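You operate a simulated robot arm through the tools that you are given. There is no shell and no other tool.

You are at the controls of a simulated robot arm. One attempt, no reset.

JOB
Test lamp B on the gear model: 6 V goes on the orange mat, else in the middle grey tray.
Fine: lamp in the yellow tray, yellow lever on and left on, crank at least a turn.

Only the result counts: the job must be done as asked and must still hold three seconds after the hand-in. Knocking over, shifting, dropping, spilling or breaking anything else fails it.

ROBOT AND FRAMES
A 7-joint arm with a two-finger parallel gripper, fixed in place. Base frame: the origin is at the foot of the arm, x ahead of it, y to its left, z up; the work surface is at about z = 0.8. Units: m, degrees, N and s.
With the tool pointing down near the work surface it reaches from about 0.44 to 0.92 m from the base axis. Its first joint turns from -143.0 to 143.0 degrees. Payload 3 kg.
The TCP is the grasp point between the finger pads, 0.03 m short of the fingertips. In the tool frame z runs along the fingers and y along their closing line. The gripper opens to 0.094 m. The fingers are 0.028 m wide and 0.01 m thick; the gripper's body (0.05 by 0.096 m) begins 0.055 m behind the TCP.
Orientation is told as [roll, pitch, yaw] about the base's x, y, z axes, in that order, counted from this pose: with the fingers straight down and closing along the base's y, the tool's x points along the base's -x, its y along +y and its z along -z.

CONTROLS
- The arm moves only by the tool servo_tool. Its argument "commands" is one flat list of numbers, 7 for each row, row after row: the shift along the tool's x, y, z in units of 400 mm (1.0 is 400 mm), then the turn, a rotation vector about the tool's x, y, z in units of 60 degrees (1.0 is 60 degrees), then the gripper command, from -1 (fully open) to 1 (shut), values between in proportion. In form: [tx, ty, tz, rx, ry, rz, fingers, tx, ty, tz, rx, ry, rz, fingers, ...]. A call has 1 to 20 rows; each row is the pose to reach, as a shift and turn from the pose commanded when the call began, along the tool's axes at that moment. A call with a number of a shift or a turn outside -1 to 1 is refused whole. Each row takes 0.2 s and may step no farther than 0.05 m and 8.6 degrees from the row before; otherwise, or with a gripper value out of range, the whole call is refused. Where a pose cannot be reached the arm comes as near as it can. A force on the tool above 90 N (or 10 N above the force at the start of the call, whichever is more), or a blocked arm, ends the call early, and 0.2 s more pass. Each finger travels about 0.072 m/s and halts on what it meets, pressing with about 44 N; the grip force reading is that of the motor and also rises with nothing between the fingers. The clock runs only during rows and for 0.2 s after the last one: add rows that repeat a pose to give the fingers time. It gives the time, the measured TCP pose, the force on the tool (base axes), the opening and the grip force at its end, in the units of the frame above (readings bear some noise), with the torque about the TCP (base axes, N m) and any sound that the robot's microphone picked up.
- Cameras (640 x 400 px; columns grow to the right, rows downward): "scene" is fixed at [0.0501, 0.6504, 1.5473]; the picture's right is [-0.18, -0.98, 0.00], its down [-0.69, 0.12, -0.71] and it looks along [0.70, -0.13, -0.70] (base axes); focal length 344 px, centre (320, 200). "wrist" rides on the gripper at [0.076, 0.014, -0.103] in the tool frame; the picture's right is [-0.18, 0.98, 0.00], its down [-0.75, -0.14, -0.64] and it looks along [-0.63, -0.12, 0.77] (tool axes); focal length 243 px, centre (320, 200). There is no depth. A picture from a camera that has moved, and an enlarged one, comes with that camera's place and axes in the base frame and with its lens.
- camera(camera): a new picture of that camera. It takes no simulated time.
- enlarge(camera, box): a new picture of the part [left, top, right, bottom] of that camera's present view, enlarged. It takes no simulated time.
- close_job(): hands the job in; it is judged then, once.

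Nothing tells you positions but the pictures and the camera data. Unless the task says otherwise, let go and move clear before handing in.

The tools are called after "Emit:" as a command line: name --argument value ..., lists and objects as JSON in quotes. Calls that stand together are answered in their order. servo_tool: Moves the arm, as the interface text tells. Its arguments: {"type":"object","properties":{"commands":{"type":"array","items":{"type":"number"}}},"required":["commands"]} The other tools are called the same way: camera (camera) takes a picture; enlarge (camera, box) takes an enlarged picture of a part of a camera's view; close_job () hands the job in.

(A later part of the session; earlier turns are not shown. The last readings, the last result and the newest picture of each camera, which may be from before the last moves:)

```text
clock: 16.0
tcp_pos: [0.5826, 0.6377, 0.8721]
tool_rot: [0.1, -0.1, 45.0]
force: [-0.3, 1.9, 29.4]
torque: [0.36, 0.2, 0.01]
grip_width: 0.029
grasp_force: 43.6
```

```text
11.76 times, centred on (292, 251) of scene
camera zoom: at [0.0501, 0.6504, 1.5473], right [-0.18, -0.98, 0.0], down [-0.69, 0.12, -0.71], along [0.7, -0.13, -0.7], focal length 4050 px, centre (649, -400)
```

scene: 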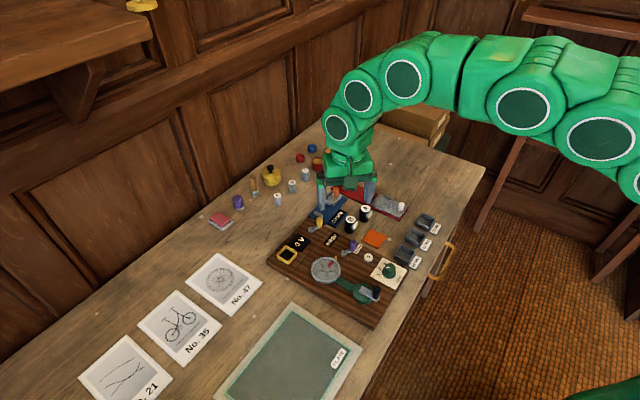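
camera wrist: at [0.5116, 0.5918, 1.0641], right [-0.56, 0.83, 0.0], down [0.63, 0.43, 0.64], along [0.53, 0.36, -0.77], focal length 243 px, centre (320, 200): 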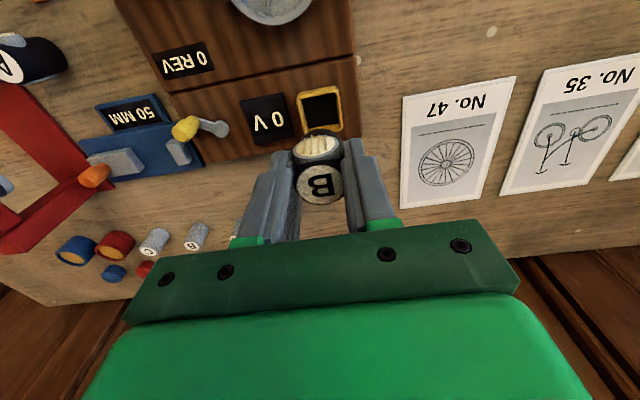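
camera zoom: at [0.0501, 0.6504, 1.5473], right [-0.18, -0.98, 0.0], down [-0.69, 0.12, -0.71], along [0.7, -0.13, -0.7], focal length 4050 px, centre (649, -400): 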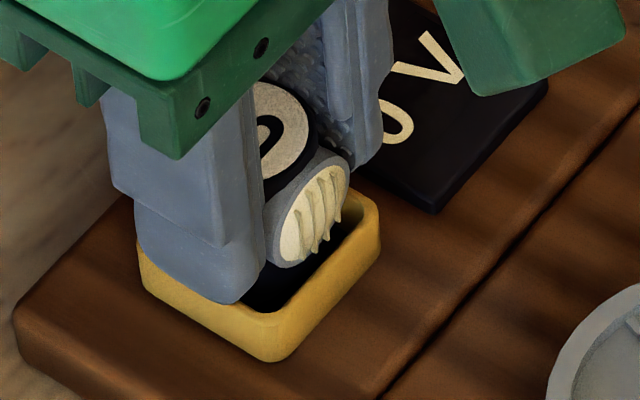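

About 29 N vertical force shows the lamp is seated on the floor. I'll relieve the pressure by under a millimetre, open the fingers partway, and check.

Emit:
servo_tool --commands '[0, 0, -0.0022, 0, 0, 0, 1, 0, 0, -0.0022, 0, 0, 0, 0.2, 0, 0, -0.0022, 0, 0, 0, 0.064, 0, 0, -0.0022, 0, 0, 0, 0.064]'

Emit:
enlarge --camera "scene" --box '[270, 220, 318, 268]'

Emit:
enlarge --camera "wrist" --box '[250, 80, 390, 220]'

```text
clock: 17.0
tcp_pos: [0.5803, 0.6368, 0.8733]
tool_rot: [-0.1, 0.0, 45.0]
force: [0.0, -0.4, -0.6]
torque: [0.02, 0.04, 0.01]
grip_width: 0.0439
grasp_force: 0.1
```

```text
8.33 times, centred on (294, 244) of scene
camera zoom: at [0.0501, 0.6504, 1.5473], right [-0.18, -0.98, 0.0], down [-0.69, 0.12, -0.71], along [0.7, -0.13, -0.7], focal length 2869 px, centre (537, -167)
```

zoom: 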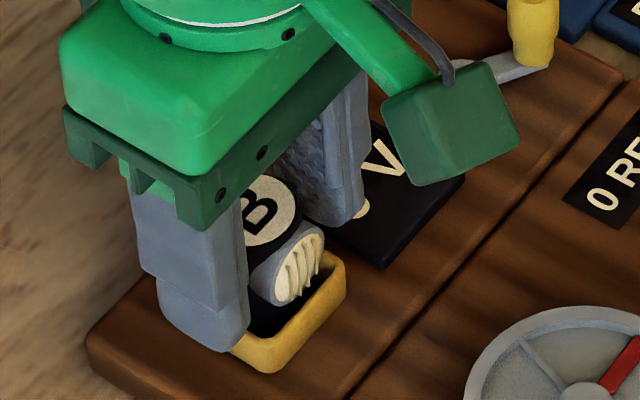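

```text
2.86 times, centred on (320, 150) of wrist
camera zoom: at [0.5158, 0.5946, 0.9747], right [-0.56, 0.83, 0.0], down [0.63, 0.43, 0.64], along [0.53, 0.36, -0.77], focal length 693 px, centre (320, 343)
```

zoom: 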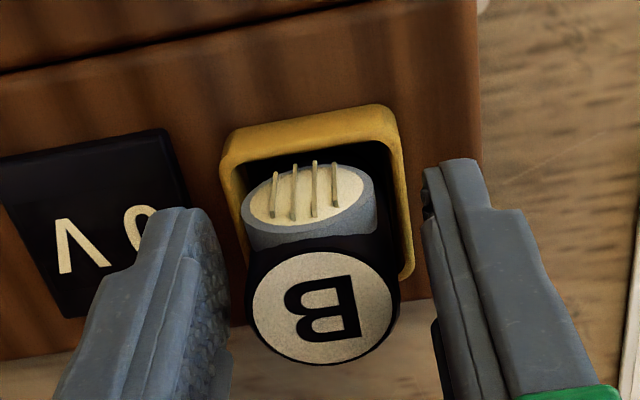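

Lamp B is standing in the yellow tray and free of the fingers. I'll rise straight up and look at the model.

Emit:
servo_tool --commands '[0, 0, -0.05, 0, 0, 0, 0.064, 0, 0, -0.15, 0, 0, 0, 0.064, 0, 0, -0.25, 0, 0, 0, 0.064, 0, 0, -0.35, 0, 0, 0, 0.064, 0, 0, -0.4, 0, 0, 0, 0.064, 0, 0, -0.4, 0, 0, 0, 0.064]'

Emit:
enlarge --camera "scene" --box '[260, 190, 420, 310]'

Emit:
camera --camera "wrist"

```text
clock: 18.4
tcp_pos: [0.5799, 0.6365, 1.0334]
tool_rot: [0.0, -0.1, 45.0]
force: [0.0, -0.6, -0.4]
torque: [0.01, -0.04, -0.01]
grip_width: 0.0442
grasp_force: 0.1
```

```text
3.33 times, centred on (340, 250) of scene
camera zoom: at [0.0501, 0.6504, 1.5473], right [-0.18, -0.98, 0.0], down [-0.69, 0.12, -0.71], along [0.7, -0.13, -0.7], focal length 1148 px, centre (253, 33)
```

zoom: 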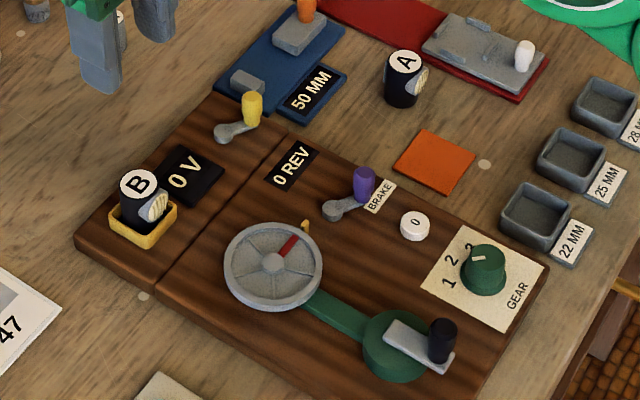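

```text
taken
camera wrist: at [0.5142, 0.5936, 1.1355], right [-0.56, 0.83, 0.0], down [0.63, 0.43, 0.64], along [0.53, 0.36, -0.77], focal length 243 px, centre (320, 200)
```

wrist: 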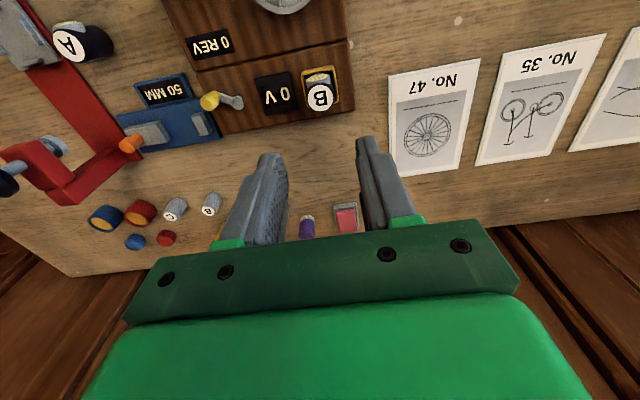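

Lamp B sits in the tray, the lever points toward the board's far-right edge and the display shows 0 V. The gear pointer is at 1. I'll move over the yellow lever for a close look.

Emit:
servo_tool --commands '[0.016, -0.052, 0.027, 0, 0, 0, 0.064, 0.033, -0.103, 0.054, 0, 0, 0, 0.064, 0.049, -0.155, 0.081, 0, 0, 0, 0.064, 0.0655, -0.2068, 0.1075, 0, 0, 0, 0.064, 0.0655, -0.2068, 0.1075, 0, 0, 0, 0.064]'

Emit:
camera --camera "wrist"

Emit:
enlarge --camera "wrist" --box '[250, 80, 410, 200]'

Emit:
enlarge --camera "scene" --box '[290, 195, 350, 240]'

```text
clock: 19.6
tcp_pos: [0.6209, 0.5597, 0.99]
tool_rot: [0.0, 0.0, 45.0]
force: [0.6, -0.5, -0.4]
torque: [-0.02, 0.0, -0.01]
grip_width: 0.0436
grasp_force: 0.1
```

```text
taken
camera wrist: at [0.5554, 0.5169, 1.0932], right [-0.56, 0.83, 0.0], down [0.63, 0.43, 0.64], along [0.53, 0.36, -0.77], focal length 243 px, centre (320, 200)
```

wrist: 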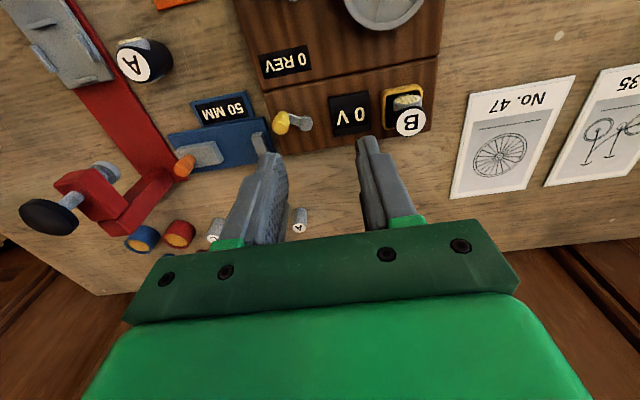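

```text
3.33 times, centred on (330, 140) of wrist
camera zoom: at [0.5554, 0.5169, 1.0932], right [-0.56, 0.83, 0.0], down [0.63, 0.43, 0.64], along [0.53, 0.36, -0.77], focal length 809 px, centre (287, 400)
```

zoom: 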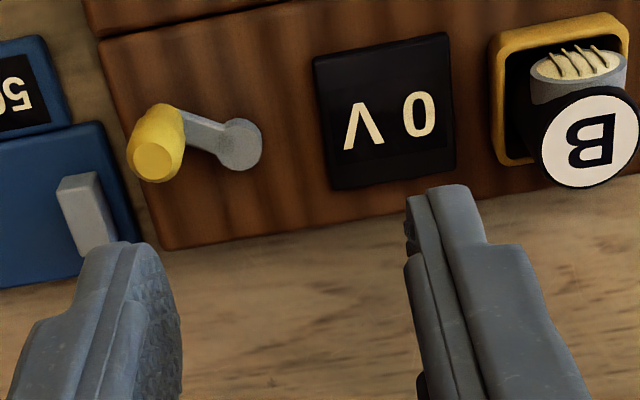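

```text
8.89 times, centred on (320, 218) of scene
camera zoom: at [0.0501, 0.6504, 1.5473], right [-0.18, -0.98, 0.0], down [-0.69, 0.12, -0.71], along [0.7, -0.13, -0.7], focal length 3060 px, centre (320, 44)
```

zoom: 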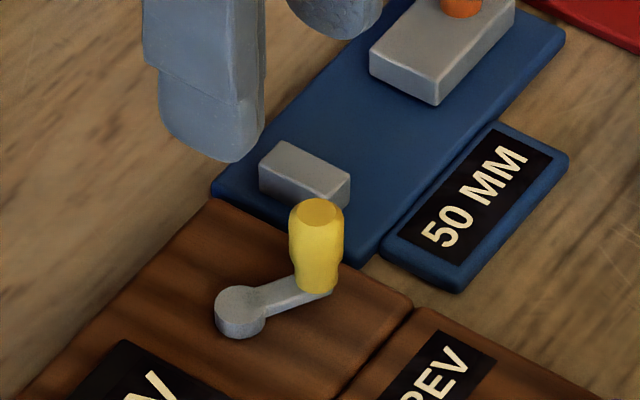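

The yellow lever pivots at about (0.6515, 0.565), with its knob at (0.659, 0.5405) and top near z = 0.863. It likely swings about 54° toward +x+y. I'll close the fingers, come down behind the knob on the near side, and then push gently.

Emit:
servo_tool --commands '[0.0235, -0.05, 0.03, 0, 0, 0, 1, 0.047, -0.1004, 0.06, 0, 0, 0, 1, 0.047, -0.1004, 0.11, 0, 0, 0, 1, 0.047, -0.1004, 0.17, 0, 0, 0, 1, 0.047, -0.1004, 0.23, 0, 0, 0, 1, 0.047, -0.1004, 0.285, 0, 0, 0, 1, 0.047, -0.1004, 0.285, 0, 0, 0, 1]'

Emit:
enlarge --camera "scene" --box '[290, 190, 370, 250]'

Emit:
enlarge --camera "wrist" --box '[250, 80, 410, 220]'

```text
clock: 21.2
tcp_pos: [0.6346, 0.5176, 0.8755]
tool_rot: [-0.1, 0.0, 45.0]
force: [-0.4, 0.2, 0.8]
torque: [0.01, -0.02, 0.02]
grip_width: 0.0
grasp_force: 32.9
```

```text
6.67 times, centred on (330, 220) of scene
camera zoom: at [0.0501, 0.6504, 1.5473], right [-0.18, -0.98, 0.0], down [-0.69, 0.12, -0.71], along [0.7, -0.13, -0.7], focal length 2295 px, centre (253, 67)
```

zoom: 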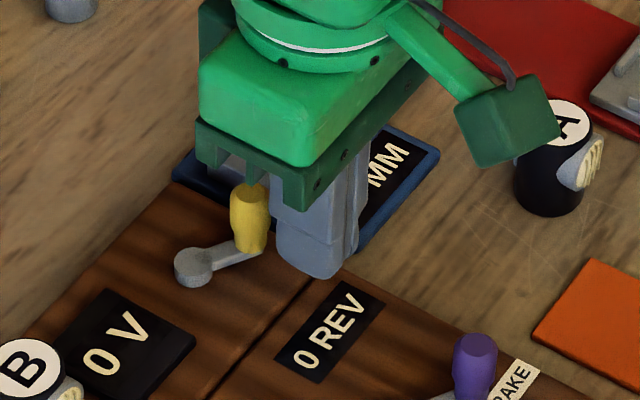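

```text
2.86 times, centred on (330, 150) of wrist
camera zoom: at [0.5699, 0.4757, 0.9785], right [-0.56, 0.83, 0.0], down [0.63, 0.43, 0.64], along [0.53, 0.36, -0.77], focal length 693 px, centre (291, 343)
```

zoom: 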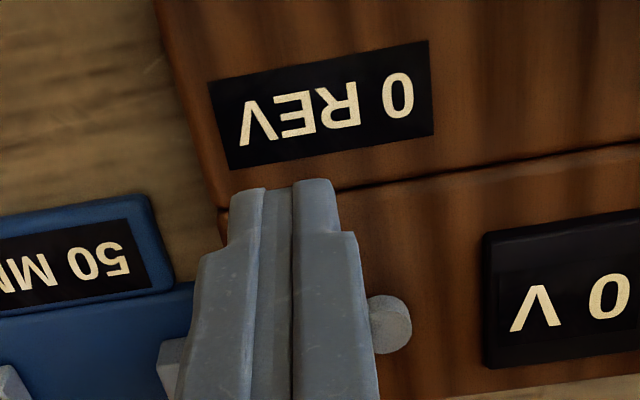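

The closed fingers are just behind the yellow knob. I'll push slowly along the board direction and watch the force.

Emit:
servo_tool --commands '[-0.01, 0, 0, 0, 0, 0, 1, -0.02, 0, 0, 0, 0, 0, 1, -0.03, 0, 0, 0, 0, 0, 1, -0.04, 0, 0, 0, 0, 0, 1, -0.04, 0, 0, 0, 0, 0, 1]'

Emit:
enlarge --camera "scene" --box '[290, 190, 370, 250]'

```text
clock: 22.4
tcp_pos: [0.6465, 0.5288, 0.8754]
tool_rot: [0.0, 0.1, 44.9]
force: [-1.0, -0.1, 0.2]
torque: [-0.01, 0.0, -0.02]
grip_width: 0.0
grasp_force: 33.1
```

```text
6.67 times, centred on (330, 220) of scene
camera zoom: at [0.0501, 0.6504, 1.5473], right [-0.18, -0.98, 0.0], down [-0.69, 0.12, -0.71], along [0.7, -0.13, -0.7], focal length 2295 px, centre (253, 67)
```

zoom: 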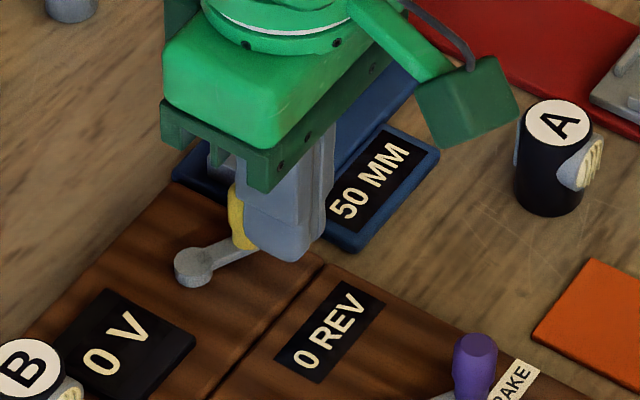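

Little force so far and the knob seems just about in contact. I'll keep pushing in small steps.

Emit:
servo_tool --commands '[-0.01, 0, 0, 0, 0, 0, 1, -0.02, 0, 0, 0, 0, 0, 1, -0.02, 0, 0, 0, 0, 0, 1]'

Emit:
enlarge --camera "scene" --box '[290, 190, 370, 250]'

Emit:
enlarge --camera "wrist" --box '[250, 80, 410, 220]'

```text
clock: 23.2
tcp_pos: [0.6511, 0.5356, 0.8745]
tool_rot: [-0.1, 0.0, 45.1]
force: [-0.7, -0.7, -0.2]
torque: [-0.01, -0.01, 0.02]
grip_width: 0.0
grasp_force: 32.6
```

```text
6.67 times, centred on (330, 220) of scene
camera zoom: at [0.0501, 0.6504, 1.5473], right [-0.18, -0.98, 0.0], down [-0.69, 0.12, -0.71], along [0.7, -0.13, -0.7], focal length 2295 px, centre (253, 67)
```

zoom: 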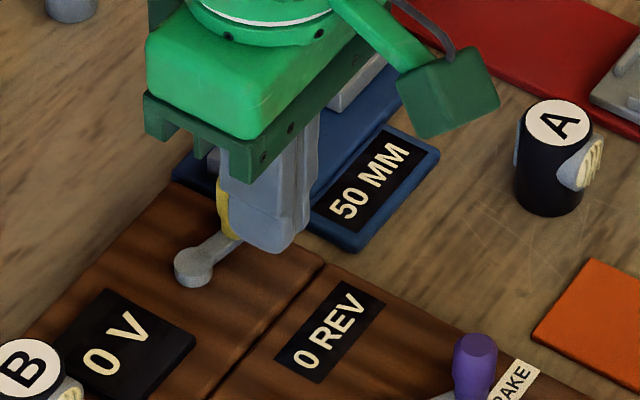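

```text
2.86 times, centred on (330, 150) of wrist
camera zoom: at [0.5868, 0.4921, 0.9781], right [-0.56, 0.83, 0.0], down [0.63, 0.43, 0.64], along [0.53, 0.36, -0.77], focal length 693 px, centre (291, 343)
```

zoom: 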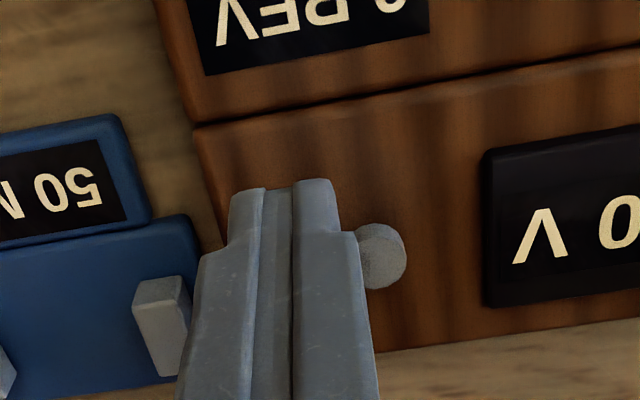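

The lever is turning with very little resistance. I'll continue the push.

Emit:
servo_tool --commands '[-0.01, 0, 0, 0, 0, 0, 1, -0.02, 0, 0, 0, 0, 0, 1, -0.02, 0, 0, 0, 0, 0, 1]'

Emit:
enlarge --camera "scene" --box '[290, 190, 370, 250]'

```text
clock: 24.0
tcp_pos: [0.6587, 0.5417, 0.8753]
tool_rot: [0.0, 0.1, 45.1]
force: [-0.1, 0.5, -0.5]
torque: [0.0, 0.01, 0.01]
grip_width: 0.0
grasp_force: 33.3
```

```text
6.67 times, centred on (330, 220) of scene
camera zoom: at [0.0501, 0.6504, 1.5473], right [-0.18, -0.98, 0.0], down [-0.69, 0.12, -0.71], along [0.7, -0.13, -0.7], focal length 2295 px, centre (253, 67)
```

zoom: 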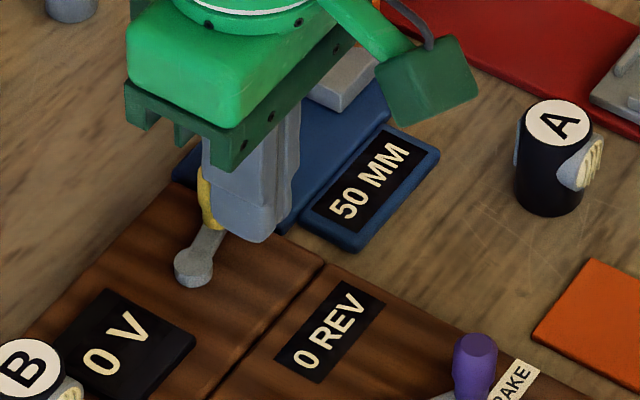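

Still free. I'll push a few millimetres further and look for the end stop.

Emit:
servo_tool --commands '[-0.0075, 0, 0, 0, 0, 0, 1, -0.0125, 0, 0, 0, 0, 0, 1, -0.0125, 0, 0, 0, 0, 0, 1]'

Emit:
enlarge --camera "scene" --box '[290, 190, 370, 250]'

Emit:
enlarge --camera "wrist" --box '[250, 80, 410, 220]'

```text
clock: 24.8
tcp_pos: [0.6637, 0.5443, 0.8771]
tool_rot: [0.0, 0.0, 45.1]
force: [0.7, 0.2, 0.7]
torque: [0.0, 0.03, 0.03]
grip_width: 0.0002
grasp_force: 33.0
```

```text
6.67 times, centred on (330, 220) of scene
camera zoom: at [0.0501, 0.6504, 1.5473], right [-0.18, -0.98, 0.0], down [-0.69, 0.12, -0.71], along [0.7, -0.13, -0.7], focal length 2295 px, centre (253, 67)
```

zoom: 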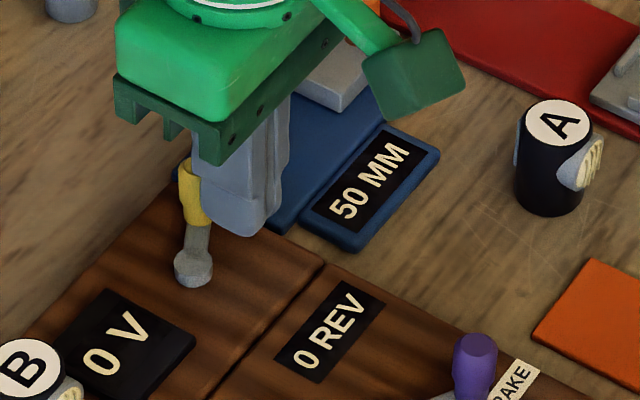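

```text
2.86 times, centred on (330, 150) of wrist
camera zoom: at [0.5972, 0.5017, 0.9784], right [-0.56, 0.83, 0.0], down [0.63, 0.43, 0.64], along [0.53, 0.36, -0.77], focal length 693 px, centre (291, 343)
```

zoom: 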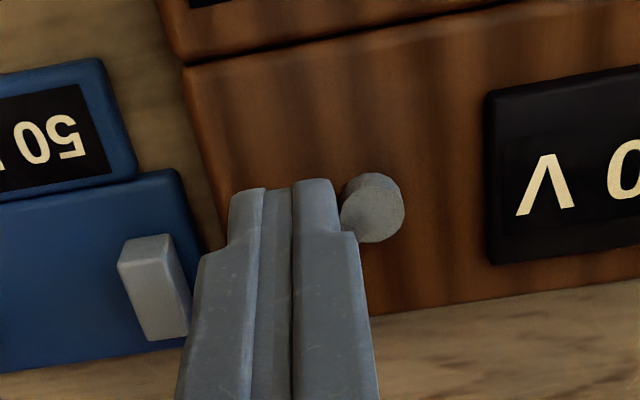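

The knob keeps swinging, now about 65° from its start. I'll follow the arc a bit more to find the stop.

Emit:
servo_tool --commands '[-0.005, 0.003, 0, 0, 0, 0, 1, -0.01, 0.006, 0, 0, 0, 0, 1, -0.015, 0.01, 0, 0, 0, 0, 1, -0.015, 0.01, 0, 0, 0, 0, 1]'

Emit:
enlarge --camera "scene" --box '[290, 190, 370, 250]'

Emit:
enlarge --camera "wrist" --box '[250, 80, 410, 220]'

```text
clock: 25.8
tcp_pos: [0.6634, 0.5494, 0.8763]
tool_rot: [-0.1, 0.2, 44.9]
force: [-23.7, -45.0, 10.5]
torque: [-1.1, 0.46, -0.5]
grip_width: 0.0
grasp_force: 33.2
```

```text
6.67 times, centred on (330, 220) of scene
camera zoom: at [0.0501, 0.6504, 1.5473], right [-0.18, -0.98, 0.0], down [-0.69, 0.12, -0.71], along [0.7, -0.13, -0.7], focal length 2295 px, centre (253, 67)
```

zoom: 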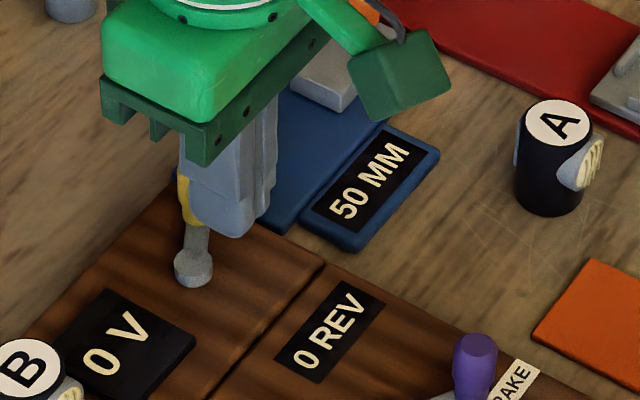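

```text
2.86 times, centred on (330, 150) of wrist
camera zoom: at [0.5977, 0.5068, 0.9786], right [-0.56, 0.83, 0.0], down [0.64, 0.43, 0.64], along [0.53, 0.36, -0.77], focal length 693 px, centre (291, 343)
```

zoom: 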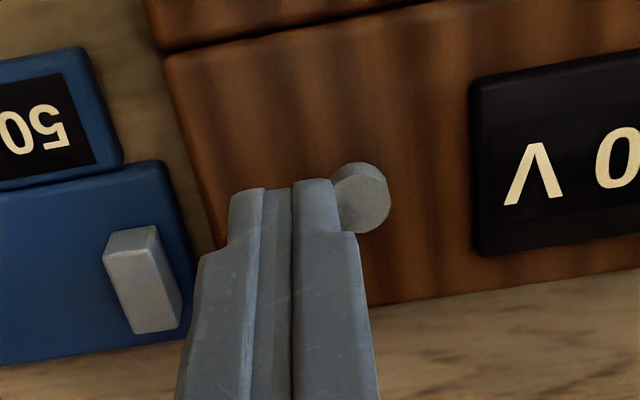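

The force rose to about 50 N, so the lever is at its stop. I'll back off the way I came and rise clear.

Emit:
servo_tool --commands '[0.015, -0.005, 0, 0, 0, 0, 1, 0.04, -0.01, 0, 0, 0, 0, 1, 0.07, -0.01, 0, 0, 0, 0, 1, 0.07, -0.01, -0.08, 0, 0, 0, 1, 0.07, -0.01, -0.18, 0, 0, 0, 1, 0.07, -0.01, -0.28, 0, 0, 0, 1, 0.07, -0.01, -0.28, 0, 0, 0, 1]'

Emit:
enlarge --camera "scene" --box '[265, 190, 425, 310]'

Emit:
enlarge --camera "scene" --box '[290, 195, 350, 240]'

Emit:
camera --camera "wrist"

```text
clock: 27.4
tcp_pos: [0.6461, 0.5289, 0.988]
tool_rot: [0.0, -0.1, 45.0]
force: [-0.1, -0.3, 0.6]
torque: [0.0, -0.01, -0.01]
grip_width: 0.0002
grasp_force: 33.0
```

```text
3.33 times, centred on (345, 250) of scene
camera zoom: at [0.0501, 0.6504, 1.5473], right [-0.18, -0.98, 0.0], down [-0.69, 0.12, -0.71], along [0.7, -0.13, -0.7], focal length 1148 px, centre (237, 33)
```

zoom: 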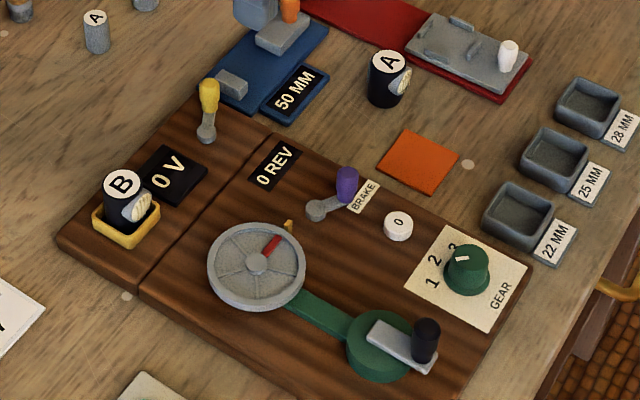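

```text
8.89 times, centred on (320, 218) of scene
camera zoom: at [0.0501, 0.6504, 1.5473], right [-0.18, -0.98, 0.0], down [-0.69, 0.12, -0.71], along [0.7, -0.13, -0.7], focal length 3060 px, centre (320, 44)
```

zoom: 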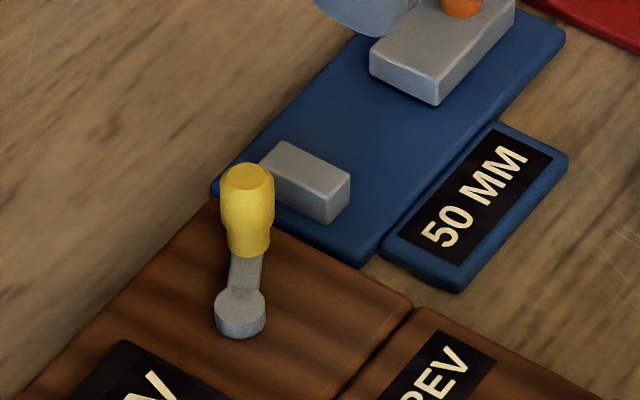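

```text
taken
camera wrist: at [0.5814, 0.4856, 1.0899], right [-0.56, 0.83, 0.0], down [0.63, 0.43, 0.64], along [0.53, 0.36, -0.77], focal length 243 px, centre (320, 200)
```

wrist: 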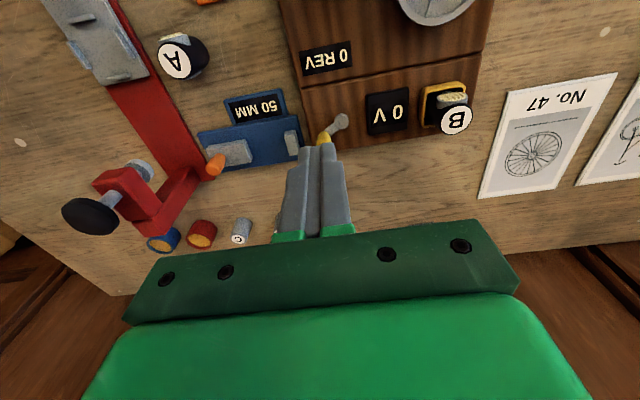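

The yellow lever has flipped to its other position (about 70° of swing) and the lamp is undisturbed. Next I'll move over the crank for a close look.

Emit:
servo_tool --commands '[0.072, 0.042, -0.04, 0, 0, 0, 0.6, 0.144, 0.084, -0.08, 0, 0, 0, 0.3, 0.216, 0.126, -0.08, 0, 0, 0, 0.064, 0.288, 0.169, -0.08, 0, 0, 0, 0.064, 0.36, 0.211, -0.08, 0, 0, 0, 0.064, 0.432, 0.253, -0.08, 0, 0, 0, 0.064, 0.5038, 0.295, -0.08, 0, 0, 0, 0.064, 0.5038, 0.295, -0.08, 0, 0, 0, 0.064]'

Emit:
camera --camera "wrist"

Emit:
camera --camera "scene"

```text
clock: 29.2
tcp_pos: [0.4206, 0.4721, 1.0212]
tool_rot: [-0.1, 0.0, 45.0]
force: [0.5, 0.6, 0.5]
torque: [0.02, 0.02, 0.0]
grip_width: 0.044
grasp_force: 0.0
```

```text
taken
camera wrist: at [0.3547, 0.4288, 1.1227], right [-0.56, 0.83, 0.0], down [0.63, 0.43, 0.64], along [0.53, 0.36, -0.77], focal length 243 px, centre (320, 200)
```

wrist: 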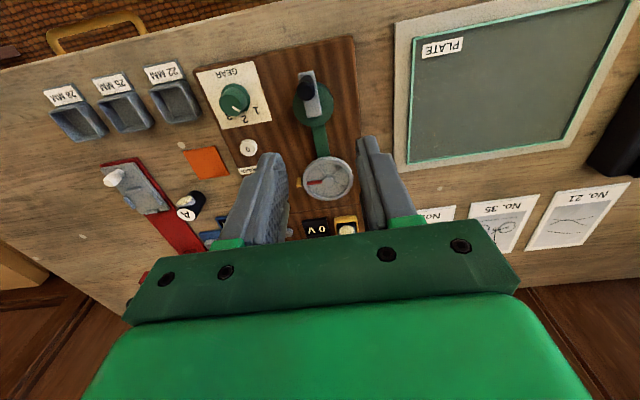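

```text
taken
```

scene: 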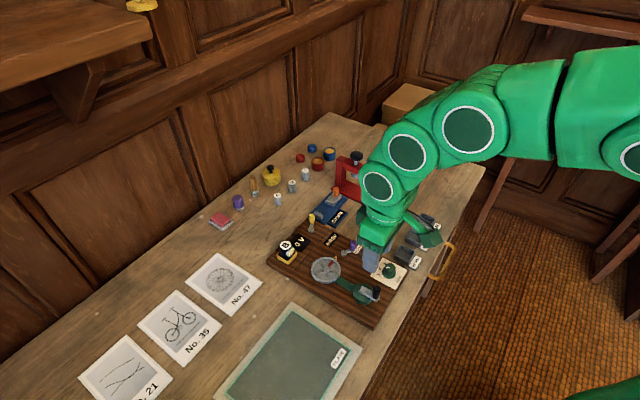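

Emit:
enlarge --camera "wrist" --box '[220, 40, 380, 160]'

Emit:
enlarge --camera "scene" --box '[340, 265, 400, 310]'

Emit:
enlarge --camera "scene" --box '[270, 210, 350, 270]'

```text
3.33 times, centred on (300, 100) of wrist
camera zoom: at [0.3547, 0.4288, 1.1227], right [-0.56, 0.83, 0.0], down [0.63, 0.43, 0.64], along [0.53, 0.36, -0.77], focal length 809 px, centre (387, 533)
```

zoom: 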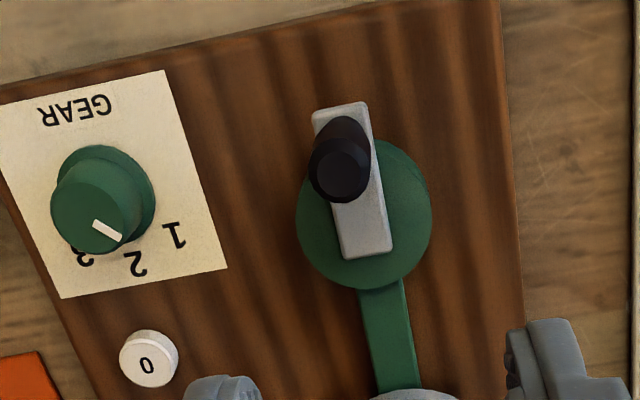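

```text
8.89 times, centred on (370, 288) of scene
camera zoom: at [0.0501, 0.6504, 1.5473], right [-0.18, -0.98, 0.0], down [-0.69, 0.12, -0.71], along [0.7, -0.13, -0.7], focal length 3060 px, centre (-124, -578)
```

zoom: 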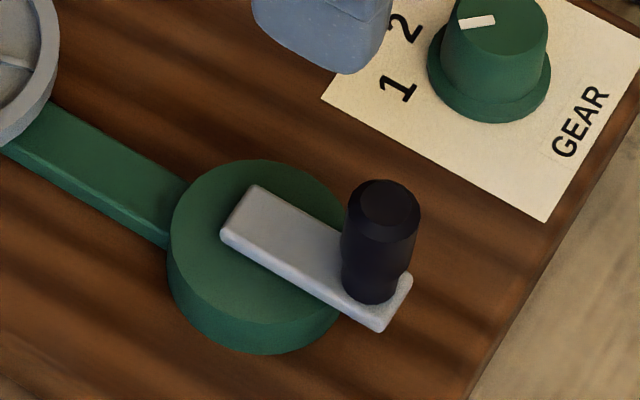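

```text
6.67 times, centred on (310, 240) of scene
camera zoom: at [0.0501, 0.6504, 1.5473], right [-0.18, -0.98, 0.0], down [-0.69, 0.12, -0.71], along [0.7, -0.13, -0.7], focal length 2295 px, centre (387, -67)
```

zoom: 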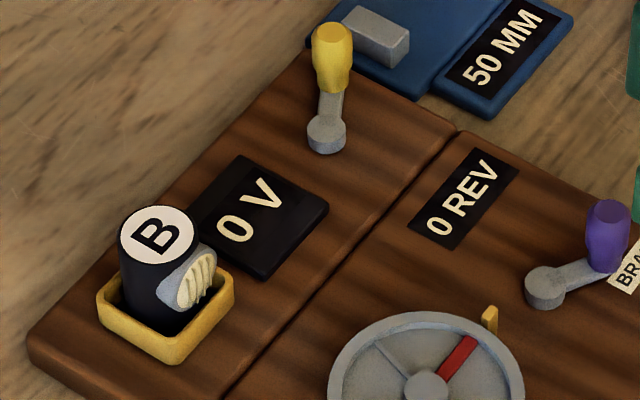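

The crank hub is near (0.4375, 0.477), with its black handle at about (0.418, 0.4565), top z ≈ 0.887 and about 29 mm from the hub. I'll come down above the handle and check the alignment.

Emit:
servo_tool --commands '[0.016, -0.012, 0.05, 0, 0, 0, 0.064, 0.0322, -0.023, 0.1, 0, 0, 0, 0.064, 0.0322, -0.023, 0.15, 0, 0, 0, 0.064, 0.0322, -0.023, 0.2, 0, 0, 0, 0.064, 0.0322, -0.023, 0.2, 0, 0, 0, 0.064]'

Emit:
enlarge --camera "wrist" --box '[240, 60, 400, 200]'

Emit:
enlarge --camera "scene" --box '[330, 240, 420, 310]'

```text
clock: 30.4
tcp_pos: [0.4181, 0.4559, 0.9396]
tool_rot: [0.0, 0.1, 45.1]
force: [0.2, 0.3, 0.2]
torque: [0.0, -0.02, 0.0]
grip_width: 0.0441
grasp_force: 0.1
```

```text
2.86 times, centred on (320, 130) of wrist
camera zoom: at [0.3522, 0.4118, 1.0423], right [-0.56, 0.83, 0.0], down [0.63, 0.43, 0.64], along [0.53, 0.36, -0.77], focal length 693 px, centre (320, 400)
```

zoom: 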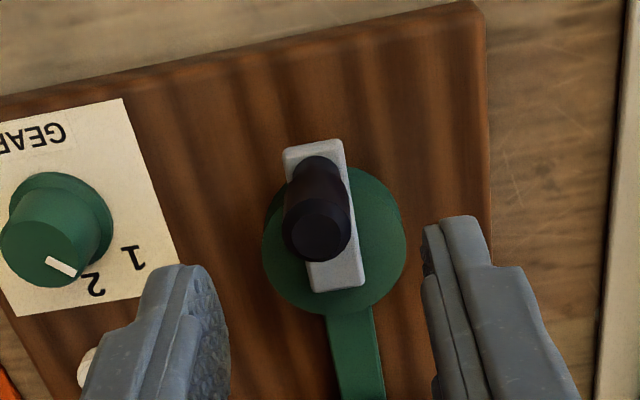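

```text
5.71 times, centred on (375, 275) of scene
camera zoom: at [0.0501, 0.6504, 1.5473], right [-0.18, -0.98, 0.0], down [-0.69, 0.12, -0.71], along [0.7, -0.13, -0.7], focal length 1967 px, centre (6, -229)
```

zoom: 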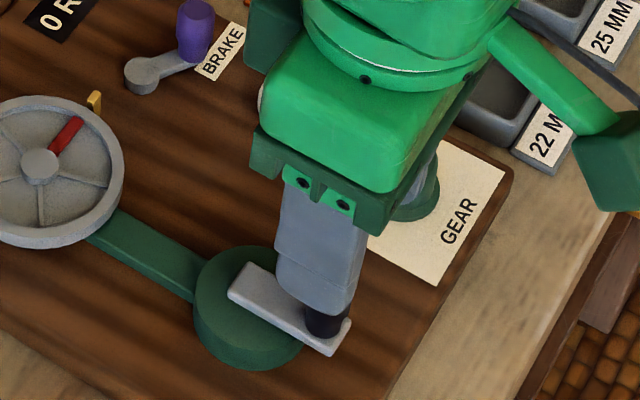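

The handle is exactly centred under the tool. I'll go down to grip its upper part, above the crank arm, and close.

Emit:
servo_tool --commands '[0, 0, 0.05, 0, 0, 0, 0.064, 0, 0, 0.1, 0, 0, 0, 0.064, 0, 0, 0.128, 0, 0, 0, 0.064, 0, 0, 0.128, 0, 0, 0, 0.064]'

Emit:
enlarge --camera "wrist" --box '[240, 60, 400, 220]'

Emit:
enlarge --camera "scene" --box '[340, 255, 400, 310]'

```text
clock: 31.4
tcp_pos: [0.4195, 0.4563, 0.8879]
tool_rot: [0.0, 0.0, 45.0]
force: [0.1, 0.0, -0.6]
torque: [-0.01, -0.03, -0.02]
grip_width: 0.0437
grasp_force: 0.1
```

```text
2.50 times, centred on (320, 140) of wrist
camera zoom: at [0.3531, 0.412, 0.9899], right [-0.56, 0.83, 0.0], down [0.63, 0.43, 0.64], along [0.53, 0.36, -0.77], focal length 606 px, centre (320, 350)
```

zoom: 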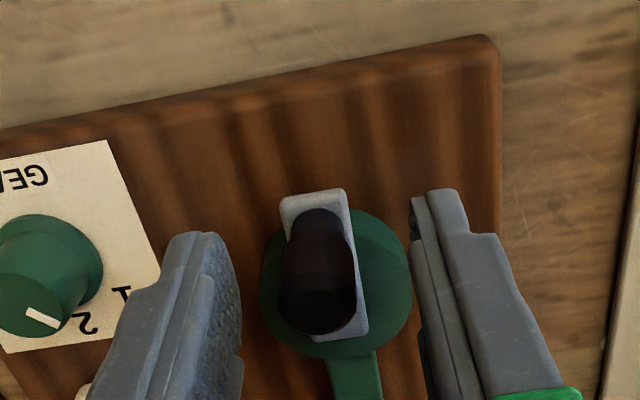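

```text
7.27 times, centred on (370, 282) of scene
camera zoom: at [0.0501, 0.6504, 1.5473], right [-0.18, -0.98, 0.0], down [-0.69, 0.12, -0.71], along [0.7, -0.13, -0.7], focal length 2504 px, centre (-44, -400)
```

zoom: 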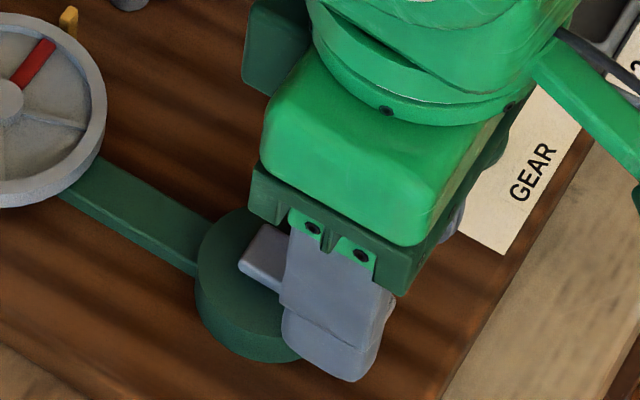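

The handle stands between the pads. I'll close on it and read the forces.

Emit:
servo_tool --commands '[0, 0, 0, 0, 0, 0, 0.4, 0, 0, 0, 0, 0, 0, 0.7, 0, 0, 0, 0, 0, 0, 1, 0, 0, 0, 0, 0, 0, 1]'

```text
clock: 32.4
tcp_pos: [0.418, 0.4554, 0.886]
tool_rot: [-0.1, 0.0, 45.0]
force: [0.8, -0.1, -0.3]
torque: [-0.05, 0.01, -0.02]
grip_width: 0.0173
grasp_force: 44.4
```

The handle is gripped (17 mm). I'll test a small clockwise arc of 20° around the hub to see whether the brake holds.

Emit:
servo_tool --commands '[-0.0003, 0.0064, 0, 0, 0, 0, 1, -0.00112, 0.01281, 0, 0, 0, 0, 1, -0.0025, 0.0191, 0, 0, 0, 0, 1, -0.00445, 0.02522, 0, 0, 0, 0, 1, -0.00445, 0.02522, 0, 0, 0, 0, 1]'

Emit:
enlarge --camera "scene" --box '[270, 210, 400, 310]'

```text
clock: 33.6
tcp_pos: [0.4126, 0.4628, 0.8878]
tool_rot: [0.0, 0.0, 45.0]
force: [21.0, 10.4, -33.6]
torque: [0.18, -0.3, 0.02]
grip_width: 0.0174
grasp_force: 44.8
```

```text
4.00 times, centred on (335, 260) of scene
camera zoom: at [0.0501, 0.6504, 1.5473], right [-0.18, -0.98, 0.0], down [-0.69, 0.12, -0.71], along [0.7, -0.13, -0.7], focal length 1377 px, centre (260, -40)
```

zoom: 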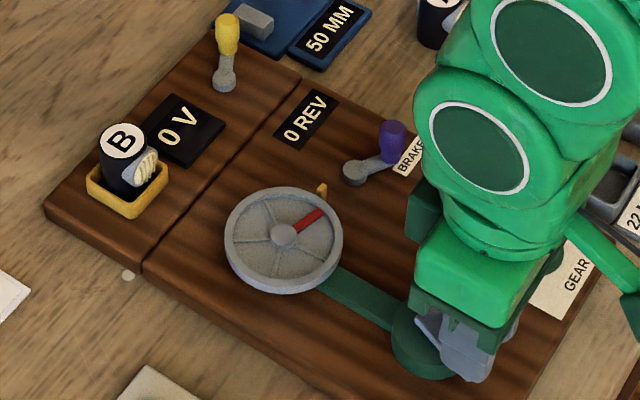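

The wheel's red spoke turned with the crank and the tangential force is near zero, so the brake is off. There is some radial and vertical strain, so I'll nudge the commanded point inward and down to relieve it.

Emit:
servo_tool --commands '[-0.0018, -0.0007, 0.0013, 0, 0, 0, 1, -0.0035, -0.0013, 0.0025, 0, 0, 0, 1, -0.0035, -0.0013, 0.0025, 0, 0, 0, 1]'

```text
clock: 34.4
tcp_pos: [0.4129, 0.4643, 0.8879]
tool_rot: [0.0, 0.0, 45.1]
force: [-16.1, -6.1, 19.1]
torque: [-0.46, 0.64, 0.02]
grip_width: 0.0176
grasp_force: 45.4
```

The contact is stiff (about 27 N per mm), so small circle errors matter. I'll proceed in 40° arcs, refitting the hub from the forces each time.

Emit:
servo_tool --commands '[-0.0049, 0.0118, -0.0009, 0, 0, 0, 1, -0.0131, 0.0217, -0.0009, 0, 0, 0, 1, -0.0229, 0.03, -0.0009, 0, 0, 0, 1, -0.034, 0.0365, -0.0009, 0, 0, 0, 1, -0.034, 0.0365, -0.0009, 0, 0, 0, 1]'

```text
clock: 35.6
tcp_pos: [0.4119, 0.4858, 0.8873]
tool_rot: [0.0, 0.0, 45.1]
force: [-25.7, 9.3, 12.6]
torque: [0.82, -0.14, 0.06]
grip_width: 0.0174
grasp_force: 44.7
```

The residual is about 1 mm outward, giving a fitted crank radius near 32 mm. I'll continue with the refitted circle.

Emit:
servo_tool --commands '[-0.012, 0.0081, -0.0006, 0, 0, 0, 1, -0.0258, 0.0117, -0.0006, 0, 0, 0, 1, -0.04, 0.0128, -0.0006, 0, 0, 0, 1, -0.0542, 0.0115, -0.0006, 0, 0, 0, 1, -0.0542, 0.0115, -0.0006, 0, 0, 0, 1]'

```text
clock: 36.8
tcp_pos: [0.4242, 0.5013, 0.8873]
tool_rot: [-0.1, 0.0, 45.1]
force: [9.1, -17.3, 9.0]
torque: [0.5, -0.99, -0.03]
grip_width: 0.0172
grasp_force: 44.7
```

The circle fit is now consistent: radius about 31.4 mm. I'll carry on through roughly another 70°.

Emit:
servo_tool --commands '[-0.0151, -0.0069, -0.0004, 0, 0, 0, 1, -0.0292, -0.0153, -0.0004, 0, 0, 0, 1, -0.0412, -0.0265, -0.0004, 0, 0, 0, 1, -0.0507, -0.0399, -0.0004, 0, 0, 0, 1, -0.0571, -0.055, -0.0004, 0, 0, 0, 1, -0.0603, -0.0711, -0.0004, 0, 0, 0, 1, -0.0603, -0.0711, -0.0004, 0, 0, 0, 1]'

Emit:
enlarge --camera "scene" --box '[270, 210, 400, 310]'

```text
clock: 38.4
tcp_pos: [0.462, 0.4985, 0.8883]
tool_rot: [-0.1, 0.1, 44.8]
force: [-23.5, -24.7, 0.1]
torque: [-0.54, 0.52, 0.03]
grip_width: 0.0173
grasp_force: 44.8
```

```text
4.00 times, centred on (335, 260) of scene
camera zoom: at [0.0501, 0.6504, 1.5473], right [-0.18, -0.98, 0.0], down [-0.69, 0.12, -0.71], along [0.7, -0.13, -0.7], focal length 1377 px, centre (260, -40)
```

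zoom: 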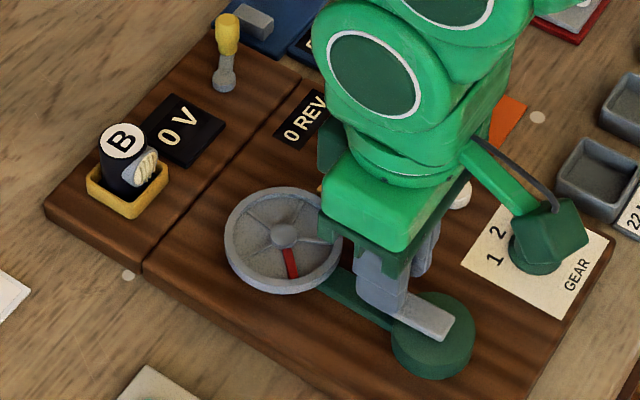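

Half a turn is done; the wheel's spoke has turned half-way too and the lamp is undisturbed. I'll refine the circle again and continue.

Emit:
servo_tool --commands '[0.0031, -0.0162, 0, 0, 0, 0, 1, 0.0068, -0.0318, 0, 0, 0, 0, 1, 0.0136, -0.0464, 0, 0, 0, 0, 1, 0.0234, -0.0592, 0, 0, 0, 0, 1, 0.0356, -0.0697, 0, 0, 0, 0, 1, 0.0497, -0.0774, 0, 0, 0, 0, 1, 0.0497, -0.0774, 0, 0, 0, 0, 1]'

```text
clock: 40.0
tcp_pos: [0.4699, 0.4641, 0.8869]
tool_rot: [0.1, 0.0, 45.1]
force: [-53.1, 25.3, -27.9]
torque: [0.49, 0.58, 0.03]
grip_width: 0.0171
grasp_force: 44.6
```

There's about 2 mm of inward strain now. I'll relieve it and go on with a slightly smaller circle.

Emit:
servo_tool --commands '[0.0165, 0.0002, 0.001, 0, 0, 0, 1, 0.0321, -0.0015, 0.0013, 0, 0, 0, 1, 0.0477, 0.0002, 0.0013, 0, 0, 0, 1, 0.0626, 0.0051, 0.0013, 0, 0, 0, 1, 0.0626, 0.0051, 0.0013, 0, 0, 0, 1]'

```text
clock: 41.2
tcp_pos: [0.4517, 0.449, 0.8875]
tool_rot: [0.0, -0.2, 45.0]
force: [-9.4, 30.2, -15.5]
torque: [1.3, -0.71, 0.03]
grip_width: 0.0172
grasp_force: 45.0
```

Continuing the arc, again with a small inward correction, toward completing the first turn.

Emit:
servo_tool --commands '[0.0121, 0.0099, 0.0007, 0, 0, 0, 1, 0.0239, 0.0198, 0.0007, 0, 0, 0, 1, 0.0333, 0.032, 0.0007, 0, 0, 0, 1, 0.0401, 0.0458, 0.0007, 0, 0, 0, 1, 0.0401, 0.0458, 0.0007, 0, 0, 0, 1]'

Emit:
enlarge --camera "scene" --box '[270, 210, 400, 310]'

```text
clock: 42.4
tcp_pos: [0.4265, 0.4502, 0.8878]
tool_rot: [0.0, -0.1, 45.1]
force: [18.5, 34.8, 12.3]
torque: [0.75, -0.47, 0.04]
grip_width: 0.0171
grasp_force: 45.3
```

```text
4.00 times, centred on (335, 260) of scene
camera zoom: at [0.0501, 0.6504, 1.5473], right [-0.18, -0.98, 0.0], down [-0.69, 0.12, -0.71], along [0.7, -0.13, -0.7], focal length 1377 px, centre (260, -40)
```

zoom: 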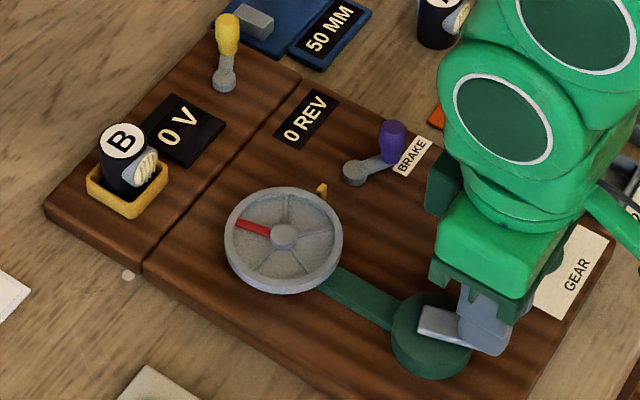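

The crank is nearly round once, though the wheel's spoke turns more slowly than the crank. I'll continue past a full turn, and keep going until the counter reads at least one.

Emit:
servo_tool --commands '[0.0014, 0.0198, -0.0006, 0, 0, 0, 1, -0.0001, 0.0392, -0.0006, 0, 0, 0, 1, -0.0067, 0.0575, -0.0006, 0, 0, 0, 1, -0.0177, 0.0736, -0.0006, 0, 0, 0, 1, -0.0325, 0.0862, -0.0006, 0, 0, 0, 1, -0.0501, 0.0945, -0.0006, 0, 0, 0, 1, -0.0501, 0.0945, -0.0006, 0, 0, 0, 1]'

Emit:
enlarge --camera "scene" --box '[270, 210, 400, 310]'

```text
clock: 44.0
tcp_pos: [0.414, 0.4893, 0.8878]
tool_rot: [-0.1, 0.1, 45.1]
force: [-5.7, 3.0, 24.4]
torque: [-0.66, 0.76, 0.0]
grip_width: 0.0176
grasp_force: 44.8
```

```text
4.00 times, centred on (335, 260) of scene
camera zoom: at [0.0501, 0.6504, 1.5473], right [-0.18, -0.98, 0.0], down [-0.69, 0.12, -0.71], along [0.7, -0.13, -0.7], focal length 1377 px, centre (260, -40)
```

zoom: 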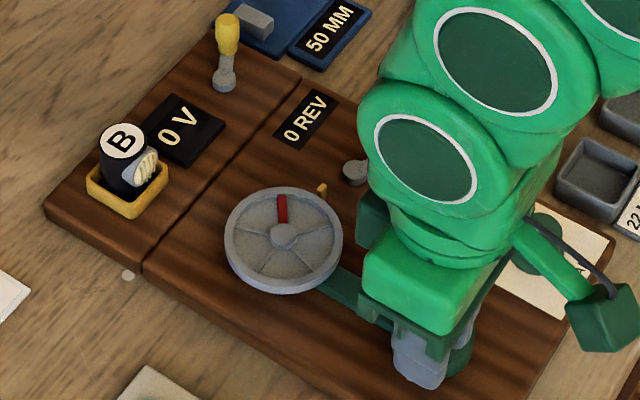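

More than one crank turn is done with low forces now, but the wheel hasn't quite made a revolution and the displays still read 0. I'll crank on until the spoke passes its mark.

Emit:
servo_tool --commands '[-0.0191, 0.0035, -0.0011, 0, 0, 0, 1, -0.0385, 0.002, -0.0011, 0, 0, 0, 1, -0.0568, -0.0046, -0.0011, 0, 0, 0, 1, -0.0729, -0.0156, -0.0011, 0, 0, 0, 1, -0.0855, -0.0304, -0.0011, 0, 0, 0, 1, -0.0938, -0.048, -0.0011, 0, 0, 0, 1, -0.0973, -0.0671, -0.0011, 0, 0, 0, 1, -0.0973, -0.0671, -0.0011, 0, 0, 0, 1]'

Emit:
enlarge --camera "scene" --box '[270, 210, 400, 310]'

```text
clock: 45.8
tcp_pos: [0.4597, 0.4975, 0.887]
tool_rot: [0.0, 0.1, 45.0]
force: [7.9, 9.9, -36.8]
torque: [0.41, -0.34, -0.02]
grip_width: 0.0174
grasp_force: 44.9
```

```text
4.00 times, centred on (335, 260) of scene
camera zoom: at [0.0501, 0.6504, 1.5473], right [-0.18, -0.98, 0.0], down [-0.69, 0.12, -0.71], along [0.7, -0.13, -0.7], focal length 1377 px, centre (260, -40)
```

zoom: 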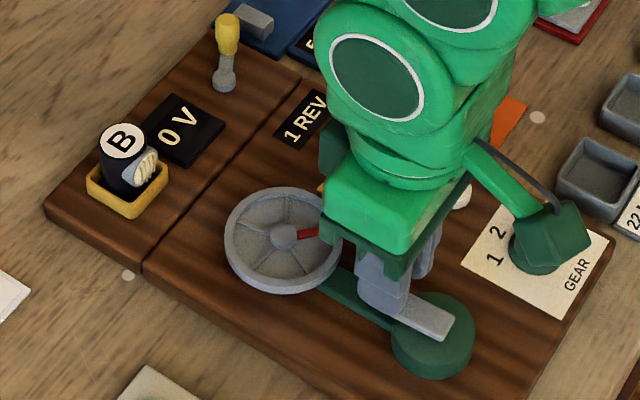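

The counter now reads 1 REV, while the voltmeter still shows 0 V. I'll look at the display, lever and lamp closely before deciding anything.

Emit:
enlarge --camera "scene" --box '[276, 205, 352, 270]'

Emit:
enlarge --camera "scene" --box '[278, 230, 318, 265]'

Emit:
camera --camera "wrist"

```text
6.15 times, centred on (314, 238) of scene
camera zoom: at [0.0501, 0.6504, 1.5473], right [-0.18, -0.98, 0.0], down [-0.69, 0.12, -0.71], along [0.7, -0.13, -0.7], focal length 2119 px, centre (357, -31)
```

zoom: 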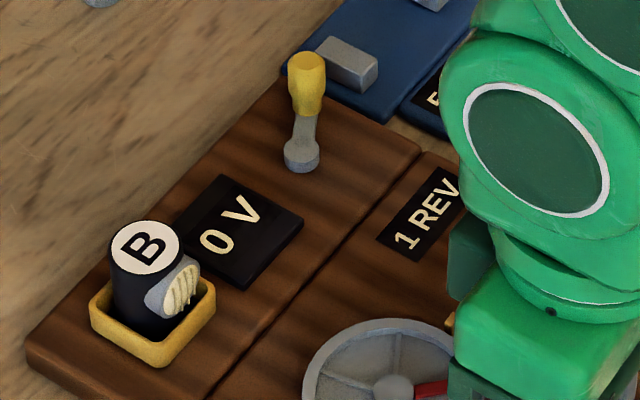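

```text
11.43 times, centred on (298, 248) of scene
camera zoom: at [0.0501, 0.6504, 1.5473], right [-0.18, -0.98, 0.0], down [-0.69, 0.12, -0.71], along [0.7, -0.13, -0.7], focal length 3935 px, centre (571, -343)
```

zoom: 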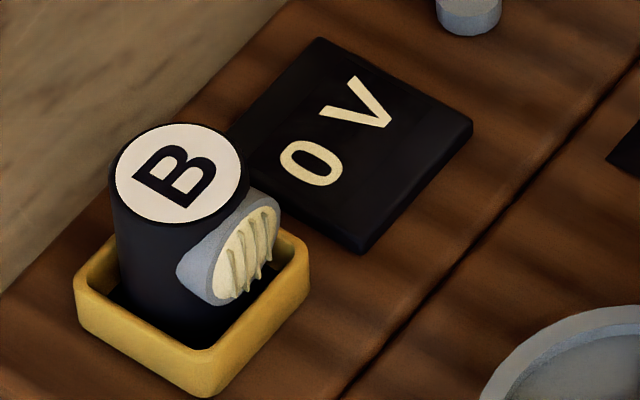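

```text
taken
camera wrist: at [0.3951, 0.455, 0.9901], right [-0.56, 0.83, 0.0], down [0.63, 0.43, 0.64], along [0.53, 0.36, -0.77], focal length 243 px, centre (320, 200)
```

wrist: 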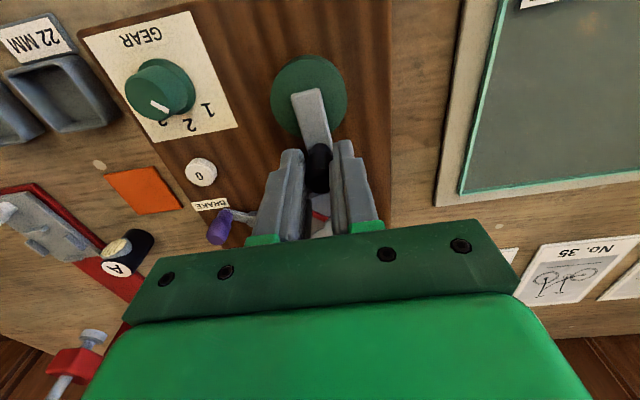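

The lamp is upright in the tray and the lever is at its stop, but the meter reads 0 V. I'll do one more uninterrupted crank turn and see whether the meter responds.

Emit:
servo_tool --commands '[0.0032, -0.0257, 0.001, 0, 0, 0, 1, 0.015, -0.0487, 0.0012, 0, 0, 0, 1, 0.0339, -0.0663, 0.0012, 0, 0, 0, 1, 0.0578, -0.0764, 0.0012, 0, 0, 0, 1, 0.0836, -0.0777, 0.0012, 0, 0, 0, 1, 0.1083, -0.0701, 0.0012, 0, 0, 0, 1, 0.129, -0.0545, 0.0012, 0, 0, 0, 1, 0.143, -0.0328, 0.0012, 0, 0, 0, 1, 0.1488, -0.0076, 0.0012, 0, 0, 0, 1, 0.1456, 0.0181, 0.0012, 0, 0, 0, 1, 0.1338, 0.0412, 0.0012, 0, 0, 0, 1, 0.1149, 0.0588, 0.0012, 0, 0, 0, 1, 0.091, 0.0689, 0.0012, 0, 0, 0, 1, 0.0652, 0.0702, 0.0012, 0, 0, 0, 1, 0.0405, 0.0626, 0.0012, 0, 0, 0, 1, 0.0198, 0.0469, 0.0012, 0, 0, 0, 1]'

Emit:
enlarge --camera "scene" --box '[276, 205, 372, 285]'

```text
clock: 49.2
tcp_pos: [0.4415, 0.505, 0.888]
tool_rot: [-0.1, 0.1, 44.9]
force: [-1.8, -24.6, 27.8]
torque: [0.03, -0.5, -0.02]
grip_width: 0.0174
grasp_force: 45.1
```

```text
5.00 times, centred on (324, 245) of scene
camera zoom: at [0.0501, 0.6504, 1.5473], right [-0.18, -0.98, 0.0], down [-0.69, 0.12, -0.71], along [0.7, -0.13, -0.7], focal length 1721 px, centre (300, -25)
```

zoom: 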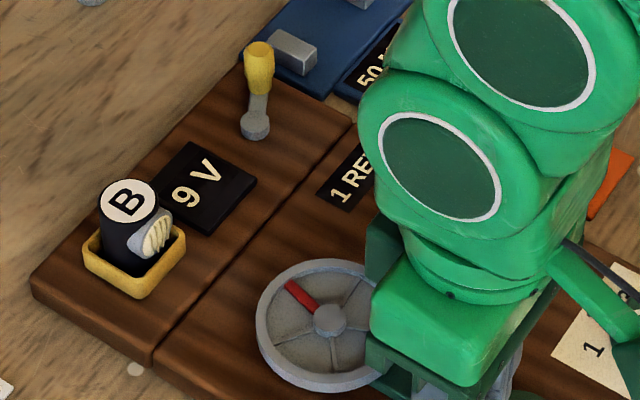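

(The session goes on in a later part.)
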